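You operate a simulated robot arm through the tools that you are given. There is no shell and no other tool.

The job below is to be done with a simulated two-armed robot. You get a single attempt, and the scene is never put back.

## Task
Thread the black bead, then the green bead on the teal cord bar and cap it.
Fine: press the blue end cap home on that bar and give it a tug; the other beads and caps stay.

The check looks at the end state, three seconds after you hand in, the way a careful person would. Anything else that was tipped, shoved, dropped, spilled or broken makes it a failure. Lids that push on must go on centred and level and be pressed home; caps that screw on are set level and turned clockwise until they are tight.

## Robot
Two 7-joint arms with fingered hands on one trunk that stands fixed in place. Base frame: the origin is at the foot of the trunk, x ahead of it, y to its left, z up; the work surface is at about z = 800. Units: mm, degrees, N and s.
The left shoulder is at [69, 182, 1147], the right one opposite. With the tool pointing down near the work surface each hand reaches from about 400 to 820 mm from the base axis, measured 20 degrees to its own side. Payload 3.8 kg a hand.
The TCP of each hand is the grasp point between the finger pads, 30 mm short of the fingertips. In the tool frame z runs along the fingers and y along their closing line. Largest opening 104 mm; the body of the gripper starts 35 mm behind the TCP. The gripper is a hand of 4 fingers: y runs from the thumb to the fingers, the wrist lies at [-17, -104, -178] in the tool frame.
Orientation is that of the tool frame in the base frame, as a unit quaternion [w, x, y, z]. With the fingers straight down and the wrist toward the robot, the tool's x, y and z point along [0, 1, 0], [1, 0, 0] and [0, 0, -1] of the base frame.

## Interface
- The arms move only by the tool move_arm. It takes "left_series", "right_series" or both (then of equal length, played together; a hand with none holds still); each is a list of rows, each a list of 6 numbers: the turn, a rotation vector about the base's x, y, z in degrees, then the shift along the base's x, y, z in mm. In form: [[ax, ay, az, dx, dy, dz], ...]. A call has 1 to 20 rows; each row shifts and turns the commanded pose from where the row before left it. Each row takes 0.2 s and may step no farther than 50 mm and 8.6 degrees from the row before; otherwise, the whole call is refused. Where a pose cannot be reached the arm comes as near as it can. A force on the tool above 60 N (or 10 N above the force at the start of the call, whichever is more), or a blocked arm, ends the call early, and 0.2 s more pass. In this call time passes only in rows, and 0.2 s behind the last. The reply holds the time, the measured pose of the TCP, the force on the tool along the base axes, the opening and the grip force, in the units named above and with some noise, with the torque about the TCP (base axes, N m) and any sound that the robot's microphone picked up.
- Cameras (640 x 400 px; columns grow to the right, rows downward): "scene" is now at [162.1, -15, 1333.9]; the picture's right is [-0.15, -0.99, 0.00], its down [-0.49, 0.08, -0.87] and it looks along [0.86, -0.13, -0.49] (base axes); focal length 287 px, centre (320, 200). "left" rides on the left gripper at [-66, -90, -125] in its tool frame; the picture's right is [-0.78, -0.30, 0.56], its down [0.57, -0.70, 0.43] and it looks along [0.27, 0.65, 0.71] (tool axes); focal length 275 px, centre (320, 200). "right" rides on the right gripper at [66, -90, -126] in its tool frame; the picture's right is [-0.78, 0.30, -0.56], its down [-0.57, -0.70, 0.42] and it looks along [-0.27, 0.65, 0.71] (tool axes); focal length 275 px, centre (320, 200). There is no depth. A picture from a camera that has moved, and an enlarged one, comes with that camera's place and axes in the base frame and with its lens.
- get_image(camera): a new picture of that camera. No time passes.
- slide_trunk(by): slides the trunk up (or, below 0, down) by that many mm; the arms and the scene camera ride with it, the base frame stays. It gives what a move gives, with no picture.
- finger_targets(index, middle, ring, thumb_bend, thumb_turn, hand): sets how far each is bent, from 0 (flat) to 1 (curled in); at 0.3 the hand is open as for a grip, at 0.7 the pads meet at the TCP. One left out holds its place. A second passes; each finger stops where it meets its share of the squeeze, and holds until it gets a number again. It is the only way to open and close the hand. It gives what a move gives, with no picture; readings hold the bend of each and the force on the fingers (four entries, about 0 where the hand has none), thumb and palm. thumb_turn goes from beside the hand (0) to across from the fingers (1), as for a grip.
- pan_tilt(pan, tilt): turns the head with the scene camera to pan (to the left, within 86 degrees either way) and tilt (down, from -29 to 69), counted from straight ahead of the robot. It gives what a move gives.
- inspect(camera, box): a new picture of the part [left, top, right, bottom] of that camera's present view, enlarged. No time passes.
- job_done(): hands the job in; it is judged then, once.

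Nothing tells you positions but the pictures and the camera data. Unless the task says otherwise, let go and move clear before handing in.

The tools are called after ">>>" as name(argument=value, ...) on one line, values as JSON. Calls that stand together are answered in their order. move_arm: Moves the arms, as the interface text tells. Its arguments: {"type":"object","properties":{"left_series":{"type":"array"},"right_series":{"type":"array"}},"required":[]} The other tools are called the same way: slide_trunk (by) slides the trunk up or down; finger_targets (index, middle, ring, thumb_bend, thumb_turn, hand) moves the fingers one by one; pan_tilt (pan, tilt) turns the head that bears the scene camera; get_image (camera) takes a picture; inspect (camera, box) takes an enlarged picture of a part of a camera's view; job_done () hands the job in.

At the start:

```text
time_s: 0.0
left_position: [590.1, 86.6, 1167.7]
left_ee_rot: [-0.001, 0.707, 0.707, 0.0]
left_wrist_force: [-0.3, -0.1, -1.5]
left_moment: [0.04, 0.03, -0.01]
left_gripper_width: 103.8
left_gripper_force: 0.0
left_shape: jaw
left_bend: [0.3, 0.3, 0.3, 0.3, 0.97]
left_finger forces: [0.0, 0.0, 0.1, 0.1, 0.1, 0.0]
right_position: [483.7, -348.9, 1196.9]
right_ee_rot: [0.0, 0.707, 0.707, 0.0]
right_wrist_force: [-0.2, 0.2, -0.1]
right_moment: [0.0, 0.02, 0.01]
right_gripper_width: 103.5
right_gripper_force: 0.0
right_shape: jaw
right_bend: [0.3, 0.3, 0.3, 0.3, 0.97]
right_finger forces: [0.0, 0.0, 0.0, 0.0, 0.1, 0.1]
trunk travel left (down, up): [-300.0, 456.0]
head pan, tilt: [-8.8, 29.5]
```

scene: 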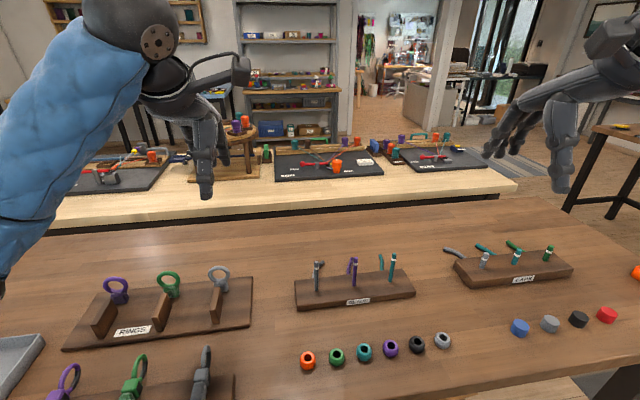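
right: 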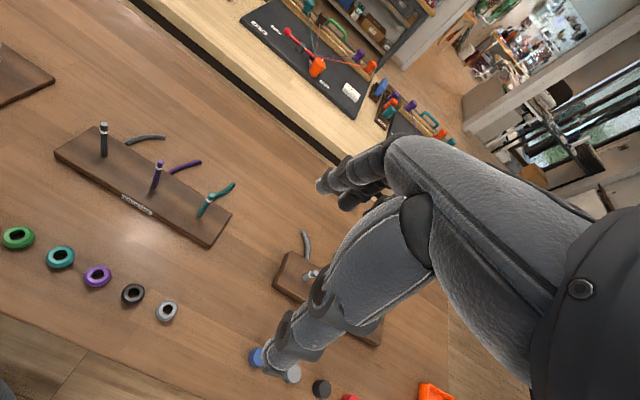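
left: 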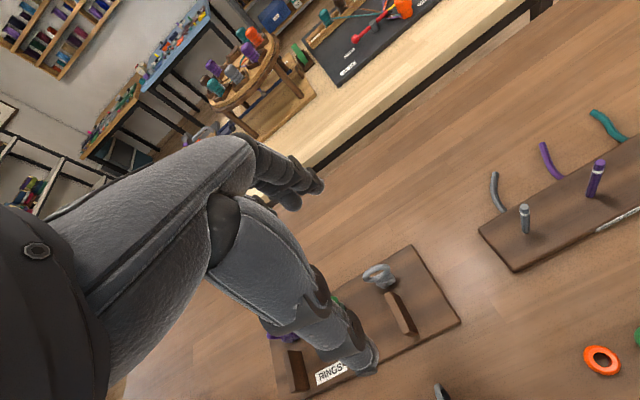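

I see a block with three cord bars (grey, purple, teal), a row of beads (orange, green, teal, purple, black, grey) and a row of end caps (blue, grey, black, red). I'll look closer at these before moving anything.

>>> inspect(camera="scene", box=[280, 230, 480, 380])

>>> inspect(camera="scene", box=[430, 220, 640, 350])

>>> inspect(camera="right", box=[0, 100, 260, 340])

>>> pan_tilt(pan=-15, tilt=50)

```text
2.67 times, centred on (380, 305) of scene
camera zoom: at [162.1, -15.0, 1333.9], right [-0.15, -0.99, 0.0], down [-0.49, 0.08, -0.87], along [0.86, -0.13, -0.49], focal length 766 px, centre (160, -80)
```

zoom: 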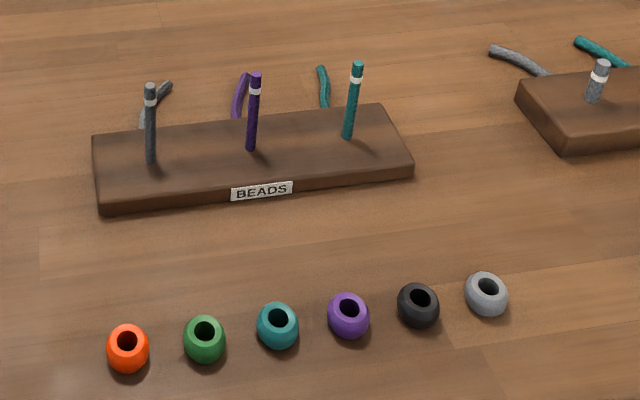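

```text
3.05 times, centred on (535, 285) of scene
camera zoom: at [162.1, -15.0, 1333.9], right [-0.15, -0.99, 0.0], down [-0.49, 0.08, -0.87], along [0.86, -0.13, -0.49], focal length 876 px, centre (-335, -59)
```

zoom: 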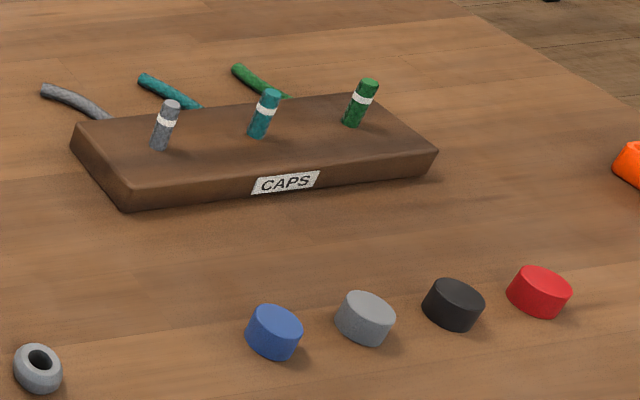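

```text
1.67 times, centred on (130, 220) of right
camera zoom: at [394.1, -281.5, 1321.9], right [0.3, -0.78, 0.56], down [-0.7, -0.57, -0.42], along [0.65, -0.27, -0.71], focal length 459 px, centre (637, 167)
```

zoom: 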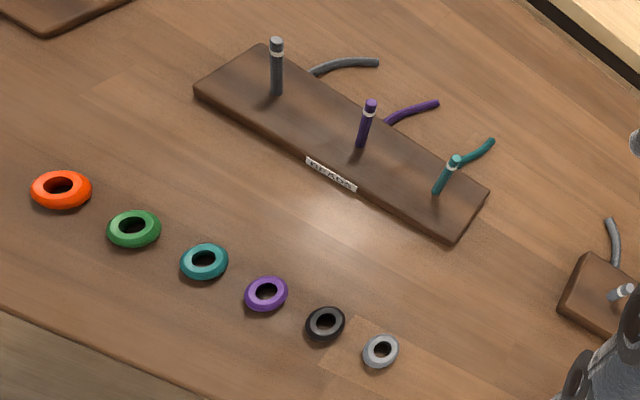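

```text
time_s: 0.8
left_position: [590.1, 86.9, 1166.3]
left_ee_rot: [-0.001, 0.707, 0.707, -0.001]
left_wrist_force: [0.2, -0.4, 0.0]
left_moment: [-0.01, 0.02, 0.02]
left_gripper_width: 103.8
left_gripper_force: 0.0
left_shape: jaw
left_bend: [0.3, 0.3, 0.3, 0.3, 0.97]
left_finger forces: [0.0, 0.0, 0.0, 0.0, 0.0, 0.0]
right_position: [484.4, -347.4, 1195.2]
right_ee_rot: [0.0, 0.707, 0.707, -0.001]
right_wrist_force: [-0.4, -0.5, 0.0]
right_moment: [-0.02, -0.03, 0.01]
right_gripper_width: 103.6
right_gripper_force: 0.1
right_shape: jaw
right_bend: [0.3, 0.3, 0.3, 0.3, 0.97]
right_finger forces: [0.0, 0.0, 0.1, 0.1, 0.0, 0.0]
trunk travel left (down, up): [-300.0, 456.0]
head pan, tilt: [-15.0, 50.0]
```

The teal bar on the BEADS block is the long one for beads. The CAPS block also has a short teal peg, which I take to belong to other work. I'll look with the turned head camera.

>>> get_image(camera="scene")

>>> get_image(camera="right")

```text
taken
camera scene: at [146.9, -21.0, 1303.7], right [-0.26, -0.97, 0.0], down [-0.74, 0.2, -0.64], along [0.62, -0.17, -0.77], focal length 287 px, centre (320, 200)
```

scene: 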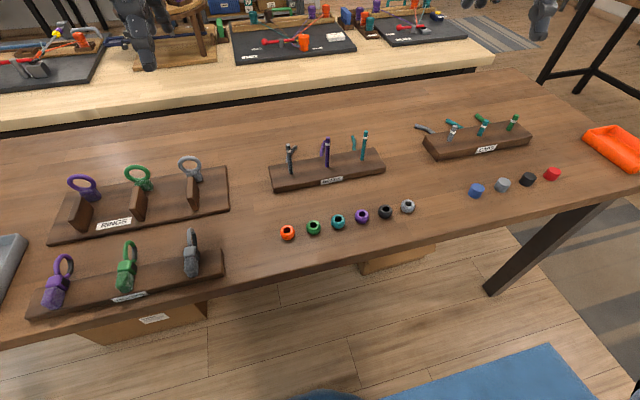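

```text
taken
camera right: at [394.1, -281.5, 1321.9], right [0.3, -0.78, 0.56], down [-0.7, -0.57, -0.42], along [0.65, -0.27, -0.71], focal length 275 px, centre (320, 200)
```

right: 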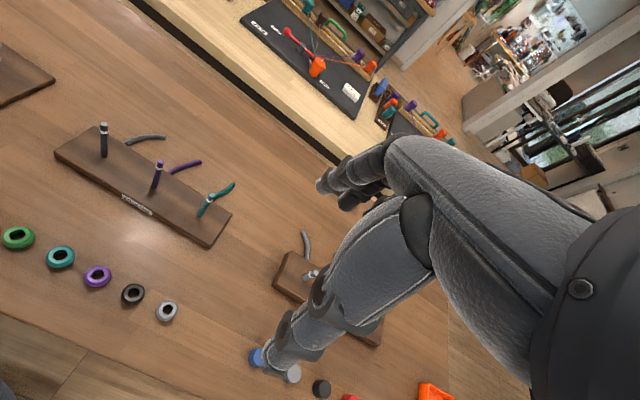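

I'll zoom into the new view to measure pixel positions more exactly.

>>> inspect(camera="scene", box=[260, 120, 420, 220])

>>> inspect(camera="scene", box=[270, 180, 430, 280])

>>> inspect(camera="scene", box=[410, 110, 570, 210])

```text
4.00 times, centred on (340, 170) of scene
camera zoom: at [146.9, -21.0, 1303.7], right [-0.26, -0.97, 0.0], down [-0.74, 0.2, -0.64], along [0.62, -0.17, -0.77], focal length 1150 px, centre (240, 320)
```

zoom: 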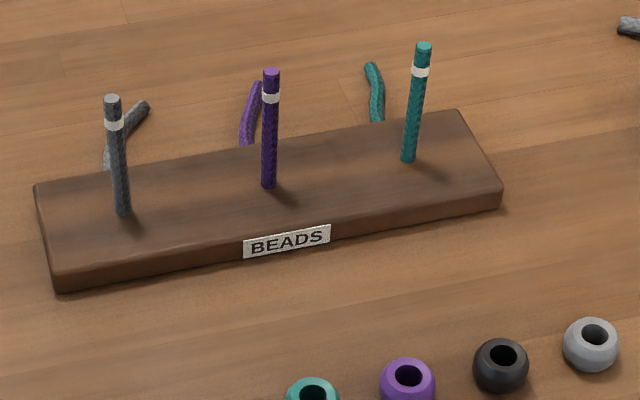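

```text
4.00 times, centred on (350, 230) of scene
camera zoom: at [146.9, -21.0, 1303.7], right [-0.26, -0.97, 0.0], down [-0.74, 0.2, -0.64], along [0.62, -0.17, -0.77], focal length 1150 px, centre (200, 80)
```

zoom: 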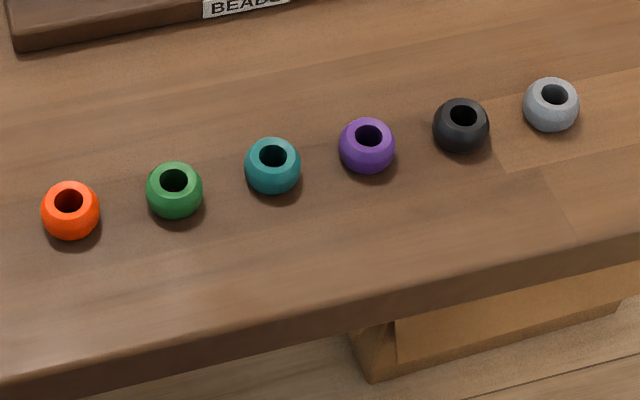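

```text
4.00 times, centred on (490, 160) of scene
camera zoom: at [146.9, -21.0, 1303.7], right [-0.26, -0.97, 0.0], down [-0.74, 0.2, -0.64], along [0.62, -0.17, -0.77], focal length 1150 px, centre (-360, 360)
```

zoom: 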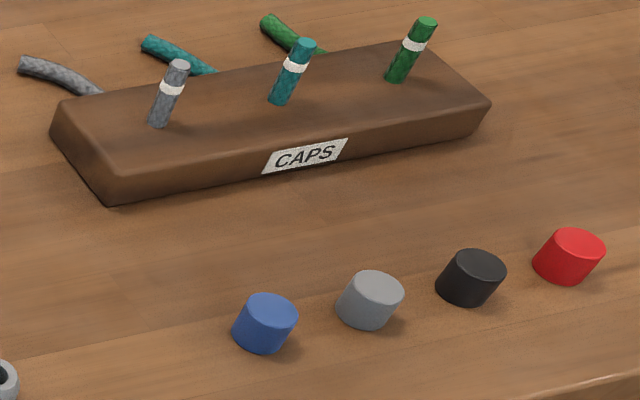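

The beads lie in a row at x≈478. I make the black one y≈-256, the green one y≈-96, and the teal bar about [637,-260] from z≈818 to 907. The blue cap is near [481,-483]. Next I'll study the right hand's finger shape from the head camera.

>>> pan_tilt(pan=-42, tilt=14)

>>> get_image(camera="scene")

```text
time_s: 1.9
left_position: [590.7, 86.4, 1167.3]
left_ee_rot: [0.0, 0.707, 0.707, 0.0]
left_wrist_force: [-0.2, 0.0, -0.3]
left_moment: [0.01, 0.0, 0.03]
left_gripper_width: 103.7
left_gripper_force: 0.1
left_shape: jaw
left_bend: [0.3, 0.3, 0.3, 0.3, 0.97]
left_finger forces: [0.1, 0.1, 0.0, 0.1, 0.0, 0.0]
right_position: [484.4, -348.6, 1195.7]
right_ee_rot: [-0.001, 0.707, 0.707, 0.0]
right_wrist_force: [0.0, 0.0, -0.2]
right_moment: [-0.02, 0.02, -0.01]
right_gripper_width: 103.5
right_gripper_force: 0.1
right_shape: jaw
right_bend: [0.3, 0.3, 0.3, 0.3, 0.97]
right_finger forces: [0.1, 0.0, 0.1, 0.1, 0.1, 0.0]
trunk travel left (down, up): [-300.0, 456.0]
head pan, tilt: [-42.0, 14.0]
```

```text
taken
camera scene: at [142.0, -63.6, 1358.9], right [-0.67, -0.74, 0.0], down [-0.18, 0.16, -0.97], along [0.72, -0.65, -0.24], focal length 287 px, centre (320, 200)
```

scene: 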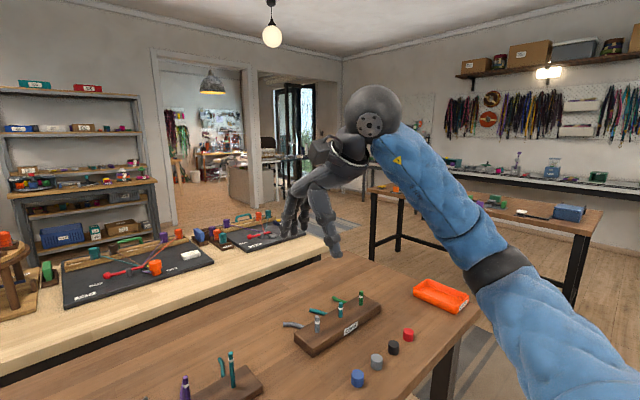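

>>> inspect(camera="scene", box=[250, 70, 450, 270])

>>> finger_targets(hand="right", index=0.6, middle=0.6, ring=0.6, thumb_bend=0.6, thumb_turn=1)

>>> inspect(camera="scene", box=[250, 70, 450, 270])

>>> get_image(camera="right")

```text
2.00 times, centred on (350, 170) of scene
camera zoom: at [142.0, -63.6, 1358.9], right [-0.67, -0.74, 0.0], down [-0.18, 0.16, -0.97], along [0.72, -0.65, -0.24], focal length 575 px, centre (260, 260)
```

zoom: 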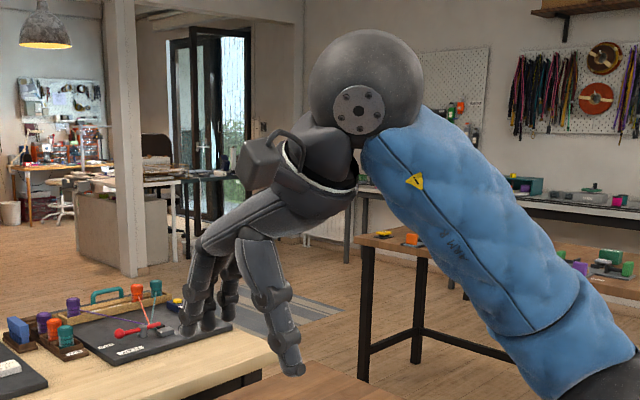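

```text
time_s: 2.9
left_position: [589.9, 87.2, 1166.1]
left_ee_rot: [-0.001, 0.707, 0.707, -0.001]
left_wrist_force: [-0.4, 0.0, -0.3]
left_moment: [-0.01, 0.0, 0.0]
left_gripper_width: 103.5
left_gripper_force: 0.0
left_shape: jaw
left_bend: [0.3, 0.3, 0.3, 0.3, 0.97]
left_finger forces: [0.0, 0.0, 0.0, 0.0, 0.1, 0.0]
right_position: [483.3, -348.3, 1196.6]
right_ee_rot: [0.0, 0.707, 0.707, 0.0]
right_wrist_force: [0.5, -0.4, -0.4]
right_moment: [0.01, -0.01, 0.0]
right_gripper_width: 28.2
right_gripper_force: 0.1
right_shape: fingers
right_bend: [0.6, 0.6, 0.6, 0.6, 1.0]
right_finger forces: [0.1, 0.1, 0.0, 0.0, 0.0, 0.0]
trunk travel left (down, up): [-300.0, 456.0]
head pan, tilt: [-42.0, 14.0]
```

```text
2.00 times, centred on (350, 170) of scene
camera zoom: at [141.9, -63.6, 1358.9], right [-0.67, -0.74, 0.0], down [-0.18, 0.16, -0.97], along [0.72, -0.65, -0.24], focal length 575 px, centre (260, 260)
```

zoom: 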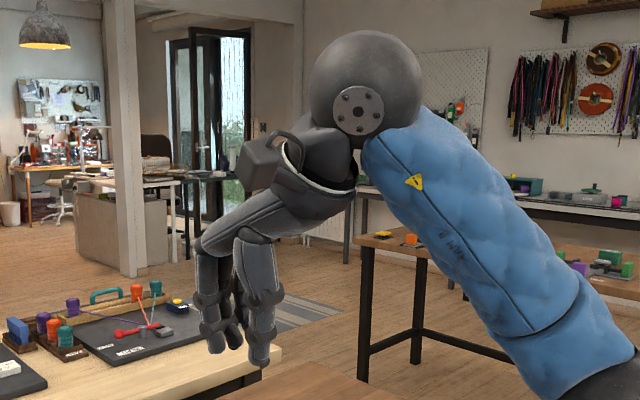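

```text
taken
camera right: at [394.1, -281.5, 1321.9], right [0.3, -0.78, 0.56], down [-0.7, -0.57, -0.42], along [0.65, -0.27, -0.71], focal length 275 px, centre (320, 200)
```

right: 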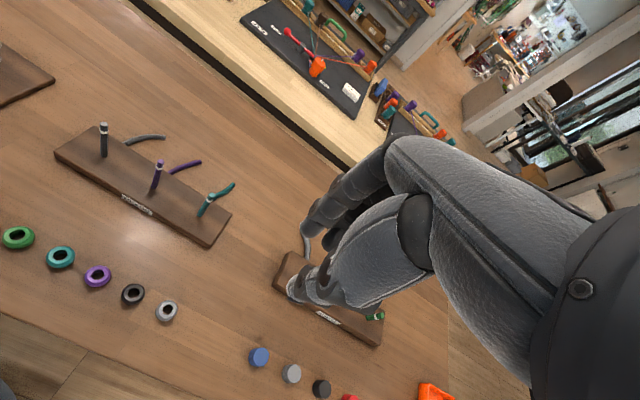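

The right hand is a slanted hand with three fingers and a thumb, and its opening reads 28 mm at bend 0.6. I'll move it in front of the head camera, well above the table, to see how far apart the fingers sit sideways.

>>> move_arm(right_series=[[0, 0, 0, 10, 25, -30], [0, 0, 0, 10, 25, -30], [0, 0, 0, 10, 25, -30], [0, 0, 0, 10, 20, -30], [0, 0, 0, 10, 0, -30]])

>>> pan_tilt(pan=-26, tilt=35)

>>> get_image(camera="scene")

>>> get_image(camera="right")

>>> get_image(camera="left")

```text
time_s: 4.1
left_position: [590.5, 87.5, 1165.1]
left_ee_rot: [0.0, 0.707, 0.707, -0.001]
left_wrist_force: [-0.2, -0.9, 1.0]
left_moment: [0.03, 0.03, 0.04]
left_gripper_width: 103.8
left_gripper_force: 0.0
left_shape: jaw
left_bend: [0.3, 0.3, 0.3, 0.3, 0.97]
left_finger forces: [0.0, 0.1, 0.0, 0.0, 0.1, 0.1]
right_position: [534.5, -253.1, 1044.8]
right_ee_rot: [0.0, 0.708, 0.707, 0.0]
right_wrist_force: [-0.5, 0.8, 0.4]
right_moment: [-0.01, 0.0, 0.0]
right_gripper_width: 28.2
right_gripper_force: 0.0
right_shape: fingers
right_bend: [0.6, 0.6, 0.6, 0.6, 1.0]
right_finger forces: [0.1, 0.0, 0.2, 0.1, 0.1, 0.0]
trunk travel left (down, up): [-300.0, 456.0]
head pan, tilt: [-42.0, 14.0]
```

```text
time_s: 4.9
left_position: [589.5, 87.2, 1165.6]
left_ee_rot: [-0.002, 0.707, 0.707, -0.001]
left_wrist_force: [-0.9, 0.5, 0.2]
left_moment: [0.02, -0.02, 0.0]
left_gripper_width: 103.5
left_gripper_force: 0.0
left_shape: jaw
left_bend: [0.3, 0.3, 0.3, 0.3, 0.97]
left_finger forces: [0.0, 0.0, 0.0, 0.0, 0.0, 0.0]
right_position: [533.3, -254.3, 1046.3]
right_ee_rot: [0.0, 0.707, 0.707, 0.0]
right_wrist_force: [-0.5, 0.2, 0.2]
right_moment: [0.03, -0.03, 0.02]
right_gripper_width: 28.3
right_gripper_force: 0.1
right_shape: fingers
right_bend: [0.6, 0.6, 0.6, 0.6, 1.0]
right_finger forces: [0.1, 0.0, 0.1, 0.0, 0.0, 0.1]
trunk travel left (down, up): [-300.0, 456.0]
head pan, tilt: [-26.0, 35.0]
```

```text
taken
camera scene: at [151.7, -39.8, 1325.4], right [-0.44, -0.9, 0.0], down [-0.51, 0.25, -0.82], along [0.74, -0.36, -0.57], focal length 287 px, centre (320, 200)
```

scene: 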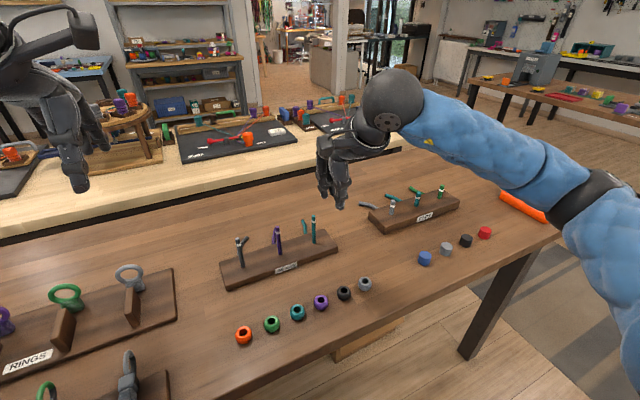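

```text
taken
camera right: at [443.8, -186.3, 1172.2], right [0.3, -0.78, 0.56], down [-0.7, -0.57, -0.42], along [0.65, -0.27, -0.71], focal length 275 px, centre (320, 200)
```

right: 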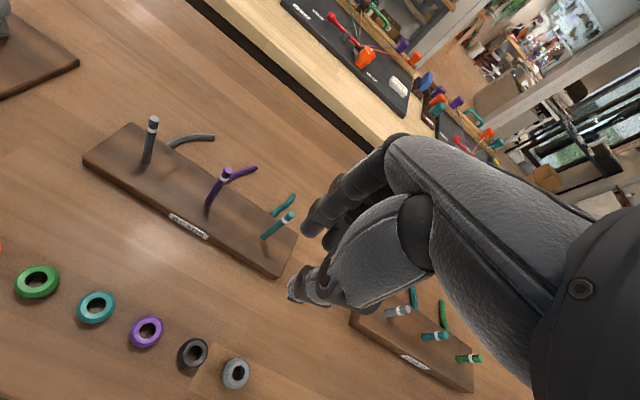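

```text
taken
camera left: at [500.7, 21.3, 1291.9], right [-0.3, -0.78, -0.56], down [-0.7, 0.57, -0.42], along [0.65, 0.27, -0.71], focal length 275 px, centre (320, 200)
```

left: 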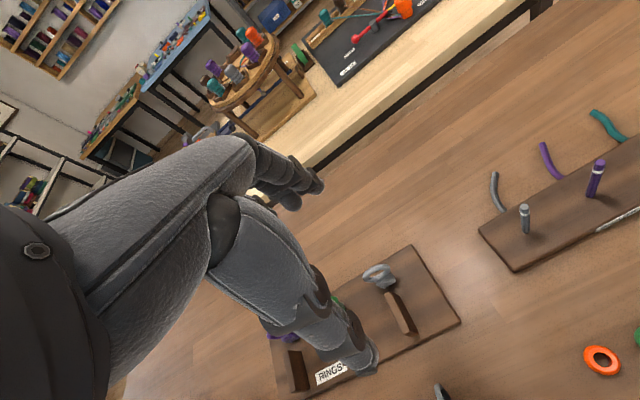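

The hand is clear of everything at z≈1046. I'll zoom in to read the finger layout.

>>> inspect(camera="scene", box=[290, 120, 390, 220])

>>> inspect(camera="right", box=[180, 120, 440, 320])

```text
4.00 times, centred on (340, 170) of scene
camera zoom: at [151.7, -39.8, 1325.4], right [-0.44, -0.9, 0.0], down [-0.51, 0.25, -0.82], along [0.74, -0.36, -0.57], focal length 1150 px, centre (240, 320)
```

zoom: 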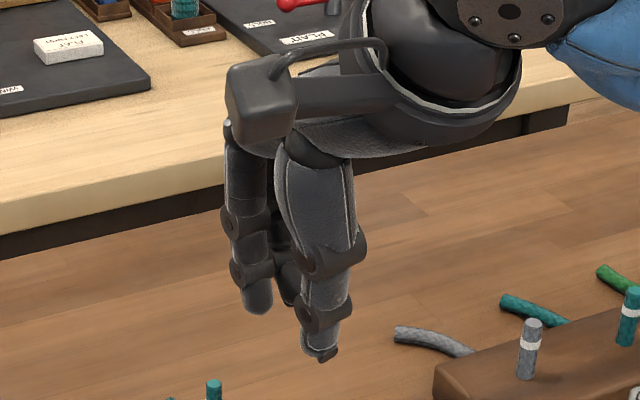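

```text
2.00 times, centred on (310, 220) of right
camera zoom: at [443.8, -186.3, 1172.2], right [0.3, -0.78, 0.56], down [-0.7, -0.57, -0.42], along [0.65, -0.27, -0.71], focal length 551 px, centre (340, 160)
```

zoom: 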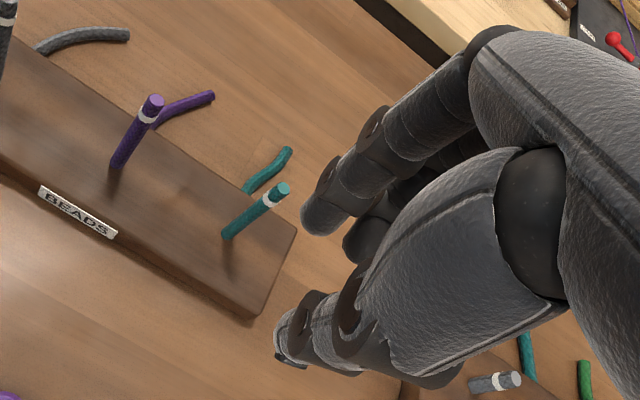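

The thumb seems to oppose the gap between two of the fingers, near tool x=0. I'll open the ring finger alone to identify the others.

>>> finger_targets(hand="right", ring=0.3, index=0.48, middle=0.48, thumb_bend=0.48)

>>> inspect(camera="scene", box=[290, 120, 390, 220])

>>> inspect(camera="right", box=[180, 120, 440, 320])

```text
time_s: 5.9
left_position: [590.7, 86.9, 1166.0]
left_ee_rot: [0.0, 0.707, 0.707, 0.0]
left_wrist_force: [-0.3, 0.5, -0.6]
left_moment: [-0.01, 0.0, 0.02]
left_gripper_width: 103.7
left_gripper_force: 0.0
left_shape: jaw
left_bend: [0.3, 0.3, 0.3, 0.3, 0.97]
left_finger forces: [0.0, 0.1, 0.0, 0.0, 0.0, 0.0]
right_position: [533.3, -253.8, 1044.6]
right_ee_rot: [0.0, 0.707, 0.707, 0.001]
right_wrist_force: [-0.3, 0.0, 0.1]
right_moment: [0.03, 0.02, 0.01]
right_gripper_width: 58.4
right_gripper_force: 0.0
right_shape: fingers
right_bend: [0.48, 0.48, 0.3, 0.48, 1.0]
right_finger forces: [0.1, 0.1, 0.0, 0.0, 0.0, 0.1]
trunk travel left (down, up): [-300.0, 456.0]
head pan, tilt: [-26.0, 35.0]
```

```text
4.00 times, centred on (340, 170) of scene
camera zoom: at [151.7, -39.7, 1325.3], right [-0.44, -0.9, 0.0], down [-0.52, 0.25, -0.82], along [0.74, -0.36, -0.57], focal length 1150 px, centre (240, 320)
```

zoom: 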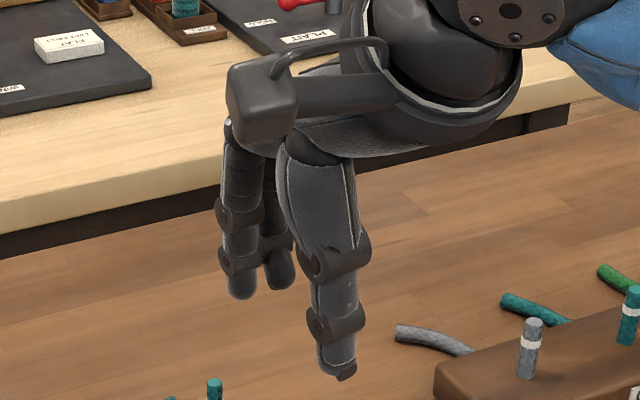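

```text
2.00 times, centred on (310, 220) of right
camera zoom: at [443.8, -186.3, 1172.1], right [0.3, -0.78, 0.56], down [-0.7, -0.57, -0.42], along [0.65, -0.27, -0.71], focal length 551 px, centre (340, 160)
```

zoom: 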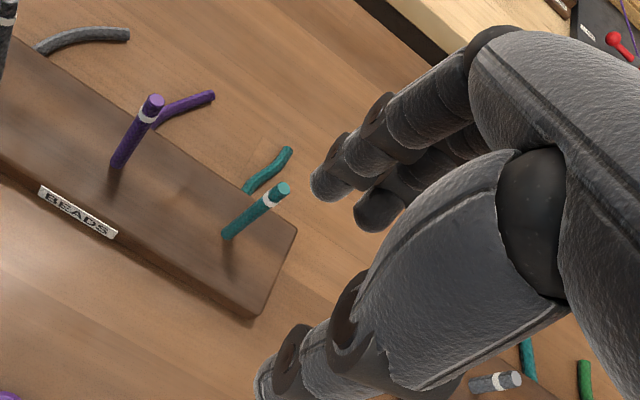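

Index and middle sit about ±10 mm either side of the TCP line, with the thumb opposite them, so they make a good tripod grip. The ring finger is at about -32 mm and can stay open. I'll move over the black bead at a safe height and check alignment.

>>> move_arm(right_series=[[0, 0, 0, -14, -0.4, -36], [0, 0, 0, -14, -0.4, -36], [0, 0, 0, -14, -0.4, -36], [0, 0, 0, -14, -0.4, -36]])

>>> pan_tilt(pan=-35, tilt=50)

>>> get_image(camera="scene")

>>> get_image(camera="right")

>>> inspect(camera="scene", box=[210, 120, 370, 220])

```text
time_s: 6.9
left_position: [590.2, 87.1, 1166.2]
left_ee_rot: [0.0, 0.707, 0.707, 0.0]
left_wrist_force: [0.8, -0.5, -0.1]
left_moment: [0.02, -0.05, 0.03]
left_gripper_width: 103.6
left_gripper_force: 0.0
left_shape: jaw
left_bend: [0.3, 0.3, 0.3, 0.3, 0.97]
left_finger forces: [0.0, 0.0, 0.0, 0.0, 0.0, 0.1]
right_position: [478.9, -255.6, 903.8]
right_ee_rot: [0.0, 0.707, 0.707, 0.0]
right_wrist_force: [-0.4, -0.1, 0.6]
right_moment: [-0.04, 0.03, -0.01]
right_gripper_width: 58.5
right_gripper_force: 0.1
right_shape: fingers
right_bend: [0.48, 0.48, 0.3, 0.48, 1.0]
right_finger forces: [0.0, 0.0, 0.0, 0.1, 0.1, 0.1]
trunk travel left (down, up): [-300.0, 456.0]
head pan, tilt: [-26.0, 35.0]
```

```text
time_s: 7.7
left_position: [588.9, 85.2, 1167.6]
left_ee_rot: [0.0, 0.707, 0.707, -0.001]
left_wrist_force: [0.1, -0.1, 0.4]
left_moment: [0.0, 0.03, 0.0]
left_gripper_width: 103.6
left_gripper_force: 0.1
left_shape: jaw
left_bend: [0.3, 0.3, 0.3, 0.3, 0.97]
left_finger forces: [0.1, 0.0, 0.0, 0.1, 0.0, 0.0]
right_position: [478.8, -255.5, 902.8]
right_ee_rot: [0.0, 0.708, 0.707, 0.001]
right_wrist_force: [-0.1, -0.7, -0.9]
right_moment: [-0.02, 0.0, -0.01]
right_gripper_width: 58.3
right_gripper_force: 0.1
right_shape: fingers
right_bend: [0.48, 0.48, 0.3, 0.48, 1.0]
right_finger forces: [0.0, 0.1, 0.1, 0.0, 0.0, 0.0]
trunk travel left (down, up): [-300.0, 456.0]
head pan, tilt: [-35.0, 50.0]
```

```text
taken
camera scene: at [135.6, -45.3, 1303.7], right [-0.57, -0.82, 0.0], down [-0.63, 0.44, -0.64], along [0.53, -0.37, -0.77], focal length 287 px, centre (320, 200)
```

scene: 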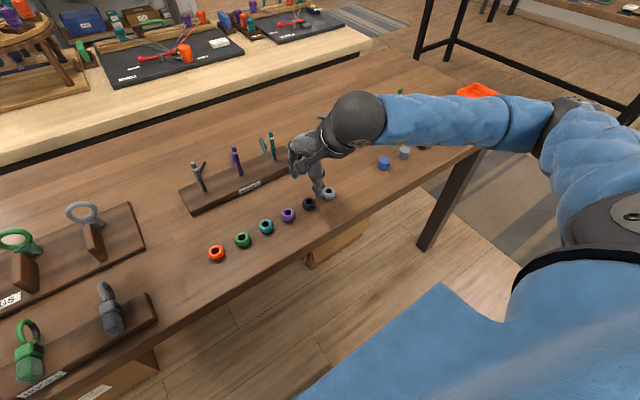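

```text
taken
camera right: at [388.8, -188.0, 1028.9], right [0.3, -0.78, 0.56], down [-0.7, -0.57, -0.42], along [0.65, -0.27, -0.71], focal length 275 px, centre (320, 200)
```

right: 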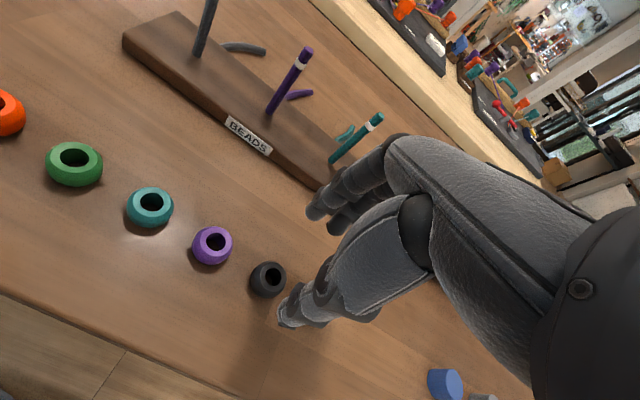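

```text
4.00 times, centred on (290, 170) of scene
camera zoom: at [135.6, -45.3, 1303.7], right [-0.57, -0.82, 0.0], down [-0.63, 0.44, -0.64], along [0.53, -0.37, -0.77], focal length 1150 px, centre (440, 320)
```

zoom: 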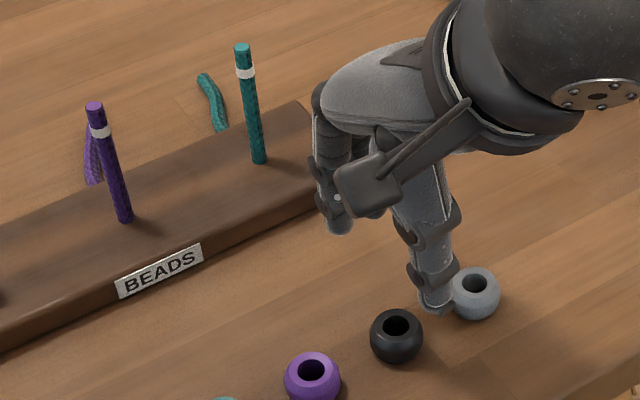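

The black bead is at about [478,-255], directly under the TCP. I'll descend in steps with the fingers around it.

>>> move_arm(right_series=[[0, 0, 0, 0, 0.5, -20], [0, 0, 0, 0, 0, -20], [0, 0, 0, 0, 0, -14], [0, 0, 0, 0, 0, -4]])

>>> inspect(camera="scene", box=[250, 140, 370, 240])

>>> inspect(camera="right", box=[200, 160, 400, 360])

```text
time_s: 8.7
left_position: [589.4, 86.3, 1165.5]
left_ee_rot: [0.0, 0.707, 0.707, -0.001]
left_wrist_force: [0.6, 0.2, 0.7]
left_moment: [0.01, 0.01, -0.01]
left_gripper_width: 103.7
left_gripper_force: 0.1
left_shape: jaw
left_bend: [0.3, 0.3, 0.3, 0.3, 0.97]
left_finger forces: [0.0, 0.0, 0.1, 0.0, 0.1, 0.0]
right_position: [478.7, -254.6, 844.3]
right_ee_rot: [0.0, 0.707, 0.707, 0.0]
right_wrist_force: [0.1, 0.3, 0.0]
right_moment: [-0.03, 0.02, 0.03]
right_gripper_width: 58.6
right_gripper_force: 0.1
right_shape: fingers
right_bend: [0.48, 0.48, 0.3, 0.48, 1.0]
right_finger forces: [0.1, 0.0, 0.1, 0.0, 0.1, 0.0]
trunk travel left (down, up): [-300.0, 456.0]
head pan, tilt: [-35.0, 50.0]
```

```text
4.00 times, centred on (310, 190) of scene
camera zoom: at [135.5, -45.3, 1303.6], right [-0.57, -0.82, 0.0], down [-0.63, 0.44, -0.64], along [0.53, -0.37, -0.77], focal length 1150 px, centre (360, 240)
```

zoom: 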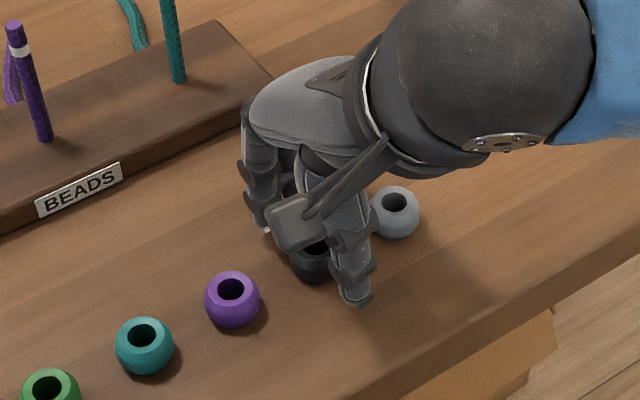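

```text
2.00 times, centred on (300, 260) of right
camera zoom: at [388.4, -187.7, 969.9], right [0.3, -0.78, 0.56], down [-0.7, -0.57, -0.42], along [0.65, -0.26, -0.71], focal length 551 px, centre (360, 80)
```

zoom: 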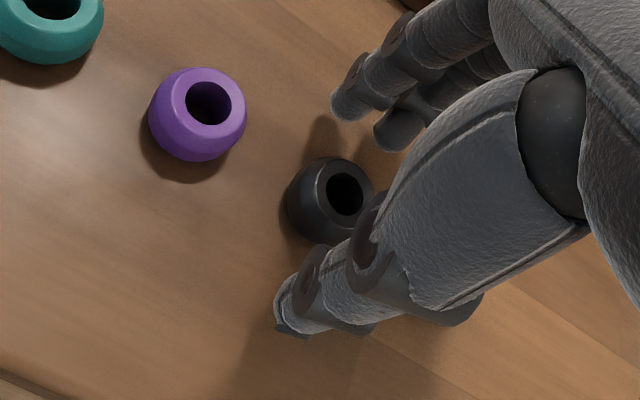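

The bead sits between thumb and fingers with clearance all round. I'll go a few mm lower and then close gently.

>>> move_arm(right_series=[[0, 0, 0, 0, 0, -3], [0, 0, 0, 0, 0, -3]])

>>> finger_targets(hand="right", index=0.56, middle=0.56, thumb_bend=0.56)

>>> inspect(camera="right", box=[200, 160, 400, 360])

>>> inspect(camera="scene", box=[250, 140, 370, 240])

```text
time_s: 9.3
left_position: [589.9, 87.0, 1166.0]
left_ee_rot: [0.0, 0.708, 0.707, -0.001]
left_wrist_force: [-0.1, 0.1, -0.7]
left_moment: [-0.02, 0.0, -0.02]
left_gripper_width: 104.0
left_gripper_force: 0.2
left_shape: jaw
left_bend: [0.3, 0.3, 0.3, 0.3, 0.97]
left_finger forces: [0.0, 0.0, 0.0, 0.0, 0.0, 0.0]
right_position: [478.0, -255.1, 837.9]
right_ee_rot: [-0.001, 0.707, 0.707, 0.0]
right_wrist_force: [0.0, 0.2, 0.7]
right_moment: [0.03, -0.03, -0.05]
right_gripper_width: 58.3
right_gripper_force: 0.1
right_shape: fingers
right_bend: [0.48, 0.48, 0.3, 0.48, 1.0]
right_finger forces: [0.0, 0.0, 0.0, 0.0, 0.0, 0.0]
trunk travel left (down, up): [-300.0, 456.0]
head pan, tilt: [-35.0, 50.0]
```

```text
time_s: 10.3
left_position: [589.5, 87.0, 1165.6]
left_ee_rot: [-0.001, 0.707, 0.707, -0.001]
left_wrist_force: [0.8, 0.1, 0.0]
left_moment: [0.0, 0.04, -0.02]
left_gripper_width: 103.3
left_gripper_force: 0.1
left_shape: jaw
left_bend: [0.3, 0.3, 0.3, 0.3, 0.97]
left_finger forces: [0.0, 0.1, 0.0, 0.0, 0.1, 0.1]
right_position: [478.1, -256.0, 838.5]
right_ee_rot: [0.001, 0.707, 0.707, 0.0]
right_wrist_force: [0.8, -0.3, -0.3]
right_moment: [0.06, 0.0, 0.0]
right_gripper_width: 38.5
right_gripper_force: 0.0
right_shape: fingers
right_bend: [0.56, 0.56, 0.3, 0.56, 1.0]
right_finger forces: [0.0, 0.0, 0.0, 0.0, 0.1, 0.1]
trunk travel left (down, up): [-300.0, 456.0]
head pan, tilt: [-35.0, 50.0]
```

```text
2.00 times, centred on (300, 260) of right
camera zoom: at [388.2, -188.0, 964.0], right [0.3, -0.78, 0.56], down [-0.7, -0.57, -0.42], along [0.65, -0.27, -0.71], focal length 551 px, centre (360, 80)
```

zoom: 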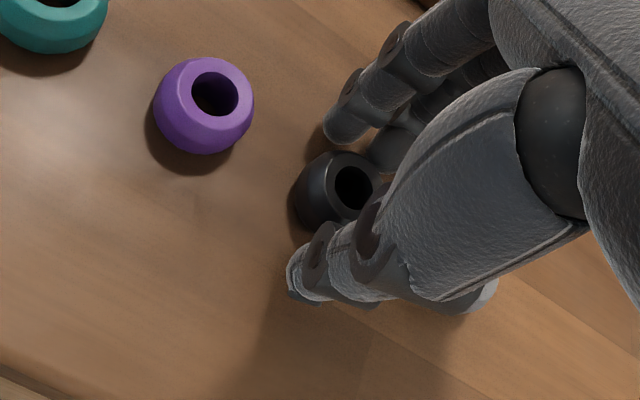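

```text
4.00 times, centred on (310, 190) of scene
camera zoom: at [135.6, -45.3, 1303.6], right [-0.57, -0.82, 0.0], down [-0.63, 0.44, -0.64], along [0.53, -0.37, -0.77], focal length 1150 px, centre (360, 240)
```

zoom: 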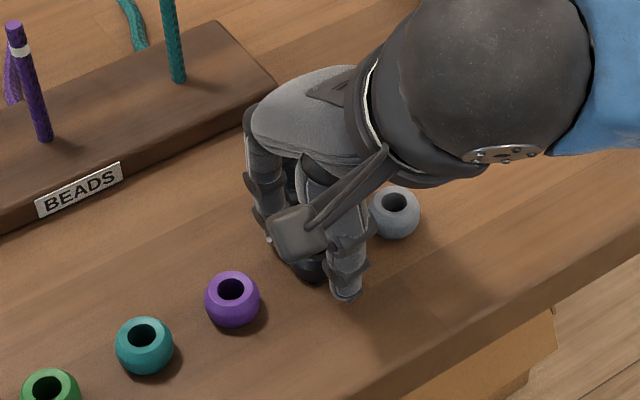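

The bead lies about 2 mm to the left of the hand's centre line. I'll shift the hand slightly and close on it.

>>> move_arm(right_series=[[0, 0, 0, 1, 2, 0]])

>>> finger_targets(hand="right", index=0.64, middle=0.64, thumb_bend=0.64)

>>> inspect(camera="right", box=[200, 160, 400, 360])

```text
time_s: 10.7
left_position: [590.4, 86.5, 1165.9]
left_ee_rot: [-0.001, 0.707, 0.707, 0.0]
left_wrist_force: [0.0, -1.0, 0.6]
left_moment: [0.01, 0.01, -0.01]
left_gripper_width: 103.8
left_gripper_force: 0.1
left_shape: jaw
left_bend: [0.3, 0.3, 0.3, 0.3, 0.97]
left_finger forces: [0.1, 0.0, 0.0, 0.0, 0.0, 0.1]
right_position: [479.2, -253.0, 838.5]
right_ee_rot: [0.0, 0.707, 0.707, 0.0]
right_wrist_force: [0.6, 1.1, 0.2]
right_moment: [-0.01, 0.02, -0.03]
right_gripper_width: 38.6
right_gripper_force: 0.1
right_shape: fingers
right_bend: [0.56, 0.56, 0.3, 0.56, 1.0]
right_finger forces: [0.1, 0.0, 0.1, 0.0, 0.0, 0.1]
trunk travel left (down, up): [-300.0, 456.0]
head pan, tilt: [-35.0, 50.0]
```

```text
time_s: 11.7
left_position: [590.1, 86.8, 1166.8]
left_ee_rot: [0.0, 0.707, 0.707, -0.001]
left_wrist_force: [0.2, -0.8, -0.1]
left_moment: [0.03, -0.02, 0.05]
left_gripper_width: 103.8
left_gripper_force: 0.1
left_shape: jaw
left_bend: [0.3, 0.3, 0.3, 0.3, 0.97]
left_finger forces: [0.0, 0.1, 0.0, 0.0, 0.0, 0.1]
right_position: [479.1, -253.3, 838.8]
right_ee_rot: [0.0, 0.707, 0.707, 0.0]
right_wrist_force: [-0.2, -0.4, -0.2]
right_moment: [0.02, 0.04, -0.02]
right_gripper_width: 25.8
right_gripper_force: 3.8
right_shape: fingers
right_bend: [0.62, 0.62, 0.3, 0.6, 1.0]
right_finger forces: [1.5, 2.4, 0.1, 0.0, 3.8, 0.1]
trunk travel left (down, up): [-300.0, 456.0]
head pan, tilt: [-35.0, 50.0]
```

```text
2.00 times, centred on (300, 260) of right
camera zoom: at [389.0, -185.9, 964.0], right [0.3, -0.78, 0.56], down [-0.7, -0.57, -0.42], along [0.65, -0.27, -0.71], focal length 551 px, centre (360, 80)
```

zoom: 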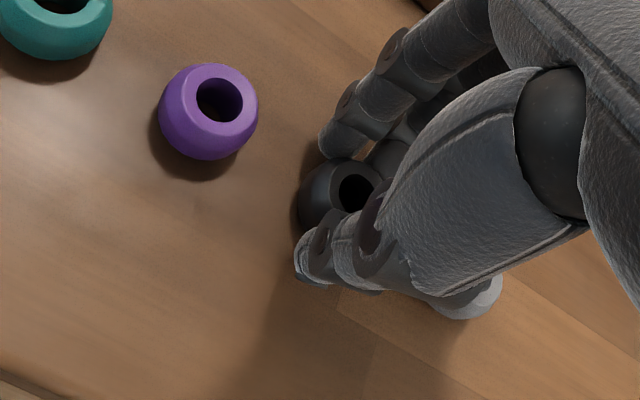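

The fingers have the bead with about 4 N. I'll squeeze a little firmer, then lift slightly and check.

>>> finger_targets(hand="right", index=0.68, middle=0.68, thumb_bend=0.68)

>>> move_arm(right_series=[[0, 0, 0, 0, 0, 6], [0, 0, 0, 0, 0, 12], [0, 0, 0, 0, 0, 20], [0, 0, 0, 0, 0, 30], [0, 0, 0, 0, 0, 30]])

>>> inspect(camera="right", box=[200, 160, 400, 360])

>>> inspect(camera="scene", box=[250, 120, 370, 220])

```text
time_s: 12.7
left_position: [590.2, 87.1, 1165.8]
left_ee_rot: [0.0, 0.707, 0.707, -0.001]
left_wrist_force: [0.4, 0.0, -0.2]
left_moment: [0.02, 0.0, -0.02]
left_gripper_width: 103.8
left_gripper_force: 0.0
left_shape: jaw
left_bend: [0.3, 0.3, 0.3, 0.3, 0.97]
left_finger forces: [0.0, 0.1, 0.0, 0.0, 0.1, 0.0]
right_position: [478.6, -253.3, 839.0]
right_ee_rot: [0.0, 0.707, 0.707, 0.0]
right_wrist_force: [-0.2, 0.3, 0.7]
right_moment: [0.03, 0.03, 0.02]
right_gripper_width: 24.4
right_gripper_force: 7.9
right_shape: fingers
right_bend: [0.64, 0.63, 0.3, 0.6, 1.0]
right_finger forces: [3.2, 4.7, 0.0, 0.1, 7.8, 0.0]
trunk travel left (down, up): [-300.0, 456.0]
head pan, tilt: [-35.0, 50.0]
```

```text
time_s: 13.9
left_position: [590.2, 86.7, 1166.1]
left_ee_rot: [0.0, 0.707, 0.707, 0.001]
left_wrist_force: [-0.1, -0.1, 0.5]
left_moment: [0.04, -0.02, 0.01]
left_gripper_width: 103.7
left_gripper_force: 0.1
left_shape: jaw
left_bend: [0.3, 0.3, 0.3, 0.3, 0.97]
left_finger forces: [0.0, 0.0, 0.0, 0.0, 0.1, 0.0]
right_position: [478.8, -254.3, 937.8]
right_ee_rot: [-0.001, 0.707, 0.707, -0.001]
right_wrist_force: [-0.1, 0.1, -0.7]
right_moment: [0.0, -0.03, -0.03]
right_gripper_width: 24.4
right_gripper_force: 8.2
right_shape: fingers
right_bend: [0.64, 0.63, 0.3, 0.6, 1.0]
right_finger forces: [3.4, 4.6, 0.1, 0.1, 7.6, 0.0]
trunk travel left (down, up): [-300.0, 456.0]
head pan, tilt: [-35.0, 50.0]
```

```text
2.00 times, centred on (300, 260) of right
camera zoom: at [389.4, -186.2, 1062.0], right [0.3, -0.78, 0.56], down [-0.7, -0.57, -0.42], along [0.65, -0.27, -0.71], focal length 551 px, centre (360, 80)
```

zoom: 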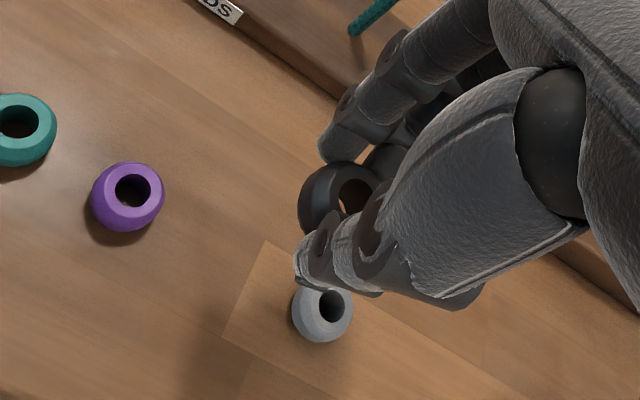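

```text
4.00 times, centred on (310, 170) of scene
camera zoom: at [135.5, -45.1, 1303.6], right [-0.57, -0.82, 0.0], down [-0.63, 0.44, -0.64], along [0.53, -0.37, -0.77], focal length 1150 px, centre (360, 320)
```

zoom: 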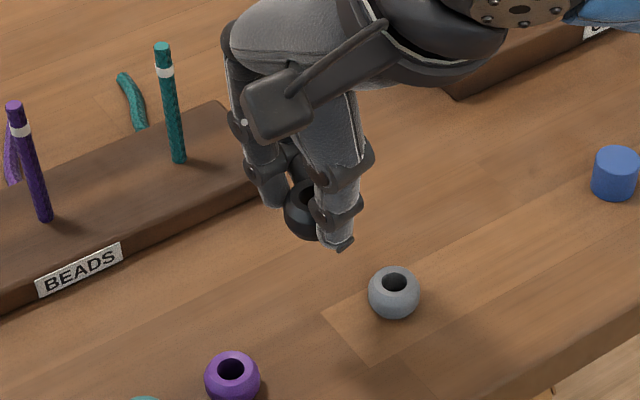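

The black bead is held and the others are undisturbed. I'll measure where its hole sits relative to the hand at higher zoom.

>>> inspect(camera="right", box=[280, 220, 360, 270])

>>> inspect(camera="scene", box=[270, 120, 350, 190])

```text
8.00 times, centred on (320, 245) of right
camera zoom: at [389.4, -186.2, 1062.0], right [0.3, -0.78, 0.56], down [-0.7, -0.57, -0.42], along [0.65, -0.27, -0.71], focal length 2202 px, centre (320, -160)
```

zoom: 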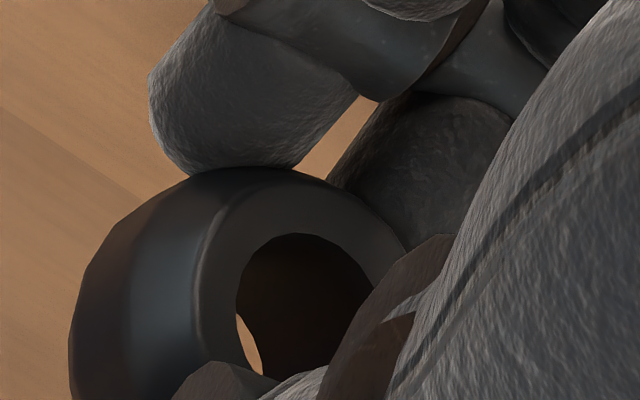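

```text
5.71 times, centred on (310, 155) of scene
camera zoom: at [135.5, -45.1, 1303.6], right [-0.57, -0.82, 0.0], down [-0.63, 0.44, -0.64], along [0.53, -0.37, -0.77], focal length 1642 px, centre (377, 457)
```

zoom: 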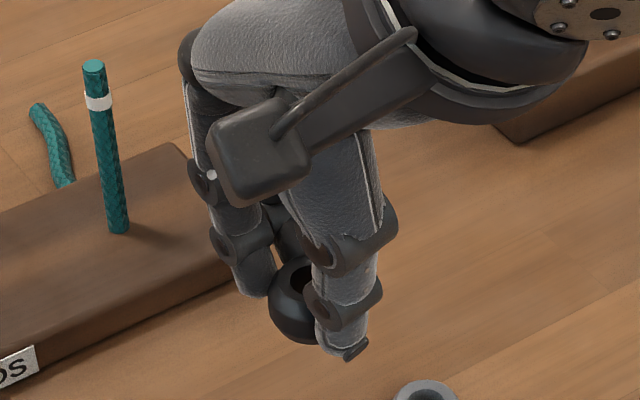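

By my measurement the bead's hole is about [-0.7,-1.7] mm from the TCP, and the teal bar stands at about [637.3,-260.2] with its top near z≈907. I'll raise the bead and carry it to hover above the bar.

>>> move_arm(right_series=[[0, 0, 0, 0, 0, 30], [0, 0, 0, 39.8, -1.25, 0], [0, 0, 0, 39.8, -1.25, 0], [0, 0, 0, 39.8, -1.25, 0], [0, 0, 0, 29.8, -1.25, 0], [0, 0, 0, 10, 0, 0]])

>>> pan_tilt(pan=-26, tilt=40)

>>> get_image(camera="scene")

>>> get_image(camera="right")

>>> inspect(camera="right", box=[280, 220, 360, 270])

```text
time_s: 15.3
left_position: [589.9, 87.7, 1166.4]
left_ee_rot: [-0.001, 0.706, 0.708, -0.001]
left_wrist_force: [-0.3, -0.8, 0.5]
left_moment: [-0.02, 0.01, 0.02]
left_gripper_width: 103.5
left_gripper_force: 0.0
left_shape: jaw
left_bend: [0.3, 0.3, 0.3, 0.3, 0.97]
left_finger forces: [0.1, 0.0, 0.0, 0.0, 0.1, 0.0]
right_position: [638.5, -256.8, 966.5]
right_ee_rot: [-0.001, 0.707, 0.707, 0.001]
right_wrist_force: [0.1, -0.8, -0.6]
right_moment: [-0.02, 0.01, 0.01]
right_gripper_width: 24.3
right_gripper_force: 7.6
right_shape: fingers
right_bend: [0.64, 0.64, 0.3, 0.6, 1.0]
right_finger forces: [3.4, 4.7, 0.1, 0.0, 7.4, 0.0]
trunk travel left (down, up): [-300.0, 456.0]
head pan, tilt: [-35.0, 50.0]
```

```text
time_s: 16.0
left_position: [590.7, 86.0, 1166.7]
left_ee_rot: [0.0, 0.707, 0.707, 0.0]
left_wrist_force: [-0.7, 0.8, -0.8]
left_moment: [-0.05, 0.0, -0.01]
left_gripper_width: 103.6
left_gripper_force: 0.0
left_shape: jaw
left_bend: [0.3, 0.3, 0.3, 0.3, 0.97]
left_finger forces: [0.0, 0.0, 0.0, 0.1, 0.0, 0.1]
right_position: [639.3, -258.1, 966.0]
right_ee_rot: [0.0, 0.707, 0.707, 0.001]
right_wrist_force: [-0.4, -1.1, -0.4]
right_moment: [0.02, 0.02, -0.03]
right_gripper_width: 24.4
right_gripper_force: 8.0
right_shape: fingers
right_bend: [0.64, 0.64, 0.3, 0.6, 1.0]
right_finger forces: [3.3, 4.8, 0.0, 0.0, 7.5, 0.0]
trunk travel left (down, up): [-300.0, 456.0]
head pan, tilt: [-26.0, 40.0]
```

```text
taken
camera scene: at [148.9, -38.4, 1317.7], right [-0.44, -0.9, 0.0], down [-0.58, 0.28, -0.77], along [0.69, -0.34, -0.64], focal length 287 px, centre (320, 200)
```

scene: 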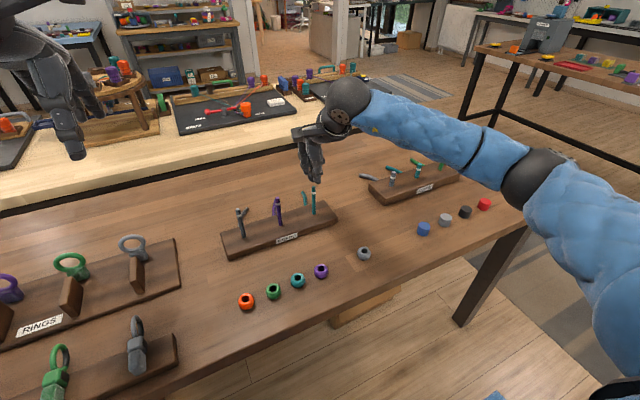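

```text
taken
camera right: at [548.7, -190.8, 1092.1], right [0.3, -0.78, 0.56], down [-0.7, -0.57, -0.42], along [0.65, -0.27, -0.71], focal length 275 px, centre (320, 200)
```

right: 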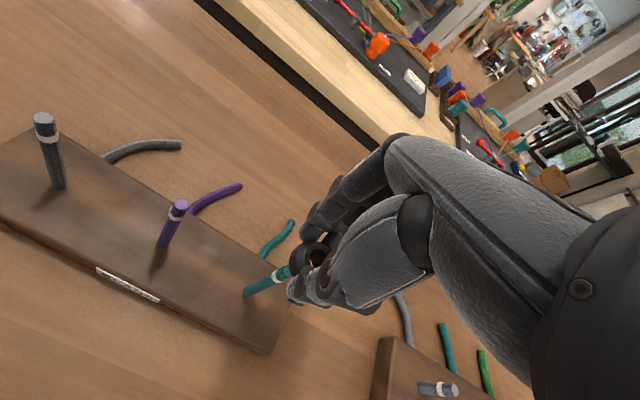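

```text
8.00 times, centred on (320, 245) of right
camera zoom: at [548.7, -190.8, 1092.1], right [0.3, -0.78, 0.56], down [-0.7, -0.57, -0.42], along [0.65, -0.27, -0.71], focal length 2202 px, centre (320, -160)
```

zoom: 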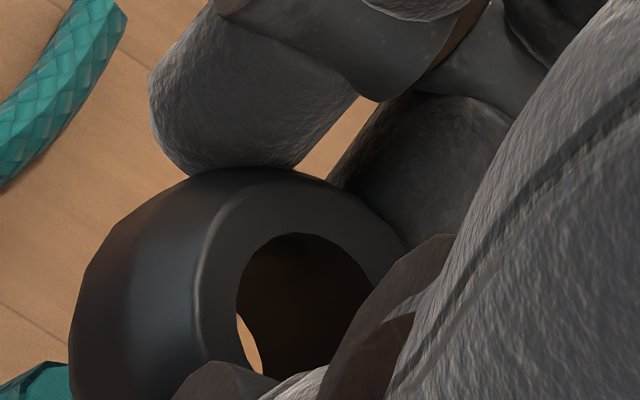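

The bead hovers near the bar top. I'll zoom in from both cameras to judge alignment.

>>> inspect(camera="right", box=[230, 230, 330, 310])

>>> inspect(camera="scene", box=[280, 130, 360, 230])

```text
5.00 times, centred on (280, 270) of right
camera zoom: at [548.7, -190.8, 1092.1], right [0.3, -0.78, 0.56], down [-0.7, -0.57, -0.42], along [0.65, -0.27, -0.71], focal length 1376 px, centre (520, -150)
```

zoom: 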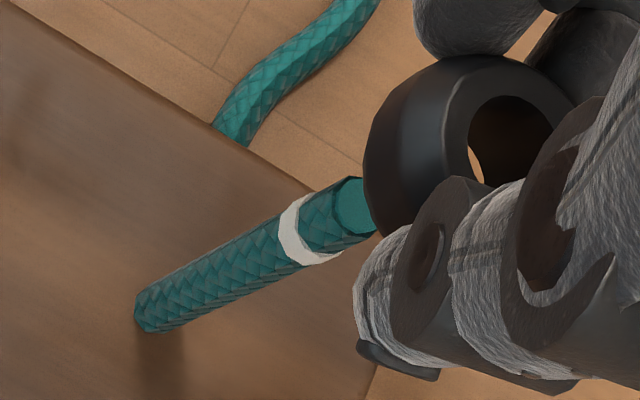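

```text
4.00 times, centred on (320, 180) of scene
camera zoom: at [148.9, -38.4, 1317.7], right [-0.44, -0.9, 0.0], down [-0.58, 0.28, -0.77], along [0.69, -0.34, -0.64], focal length 1150 px, centre (320, 280)
```

zoom: 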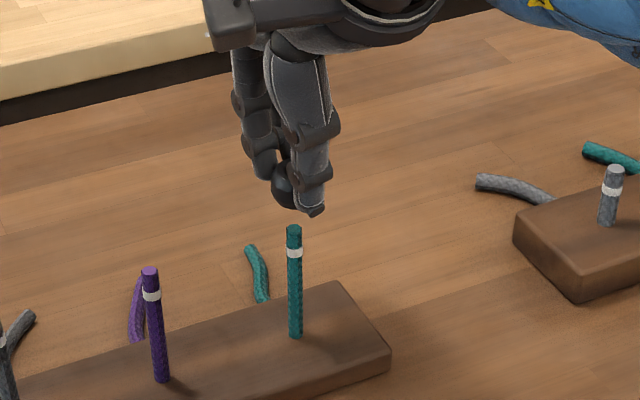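

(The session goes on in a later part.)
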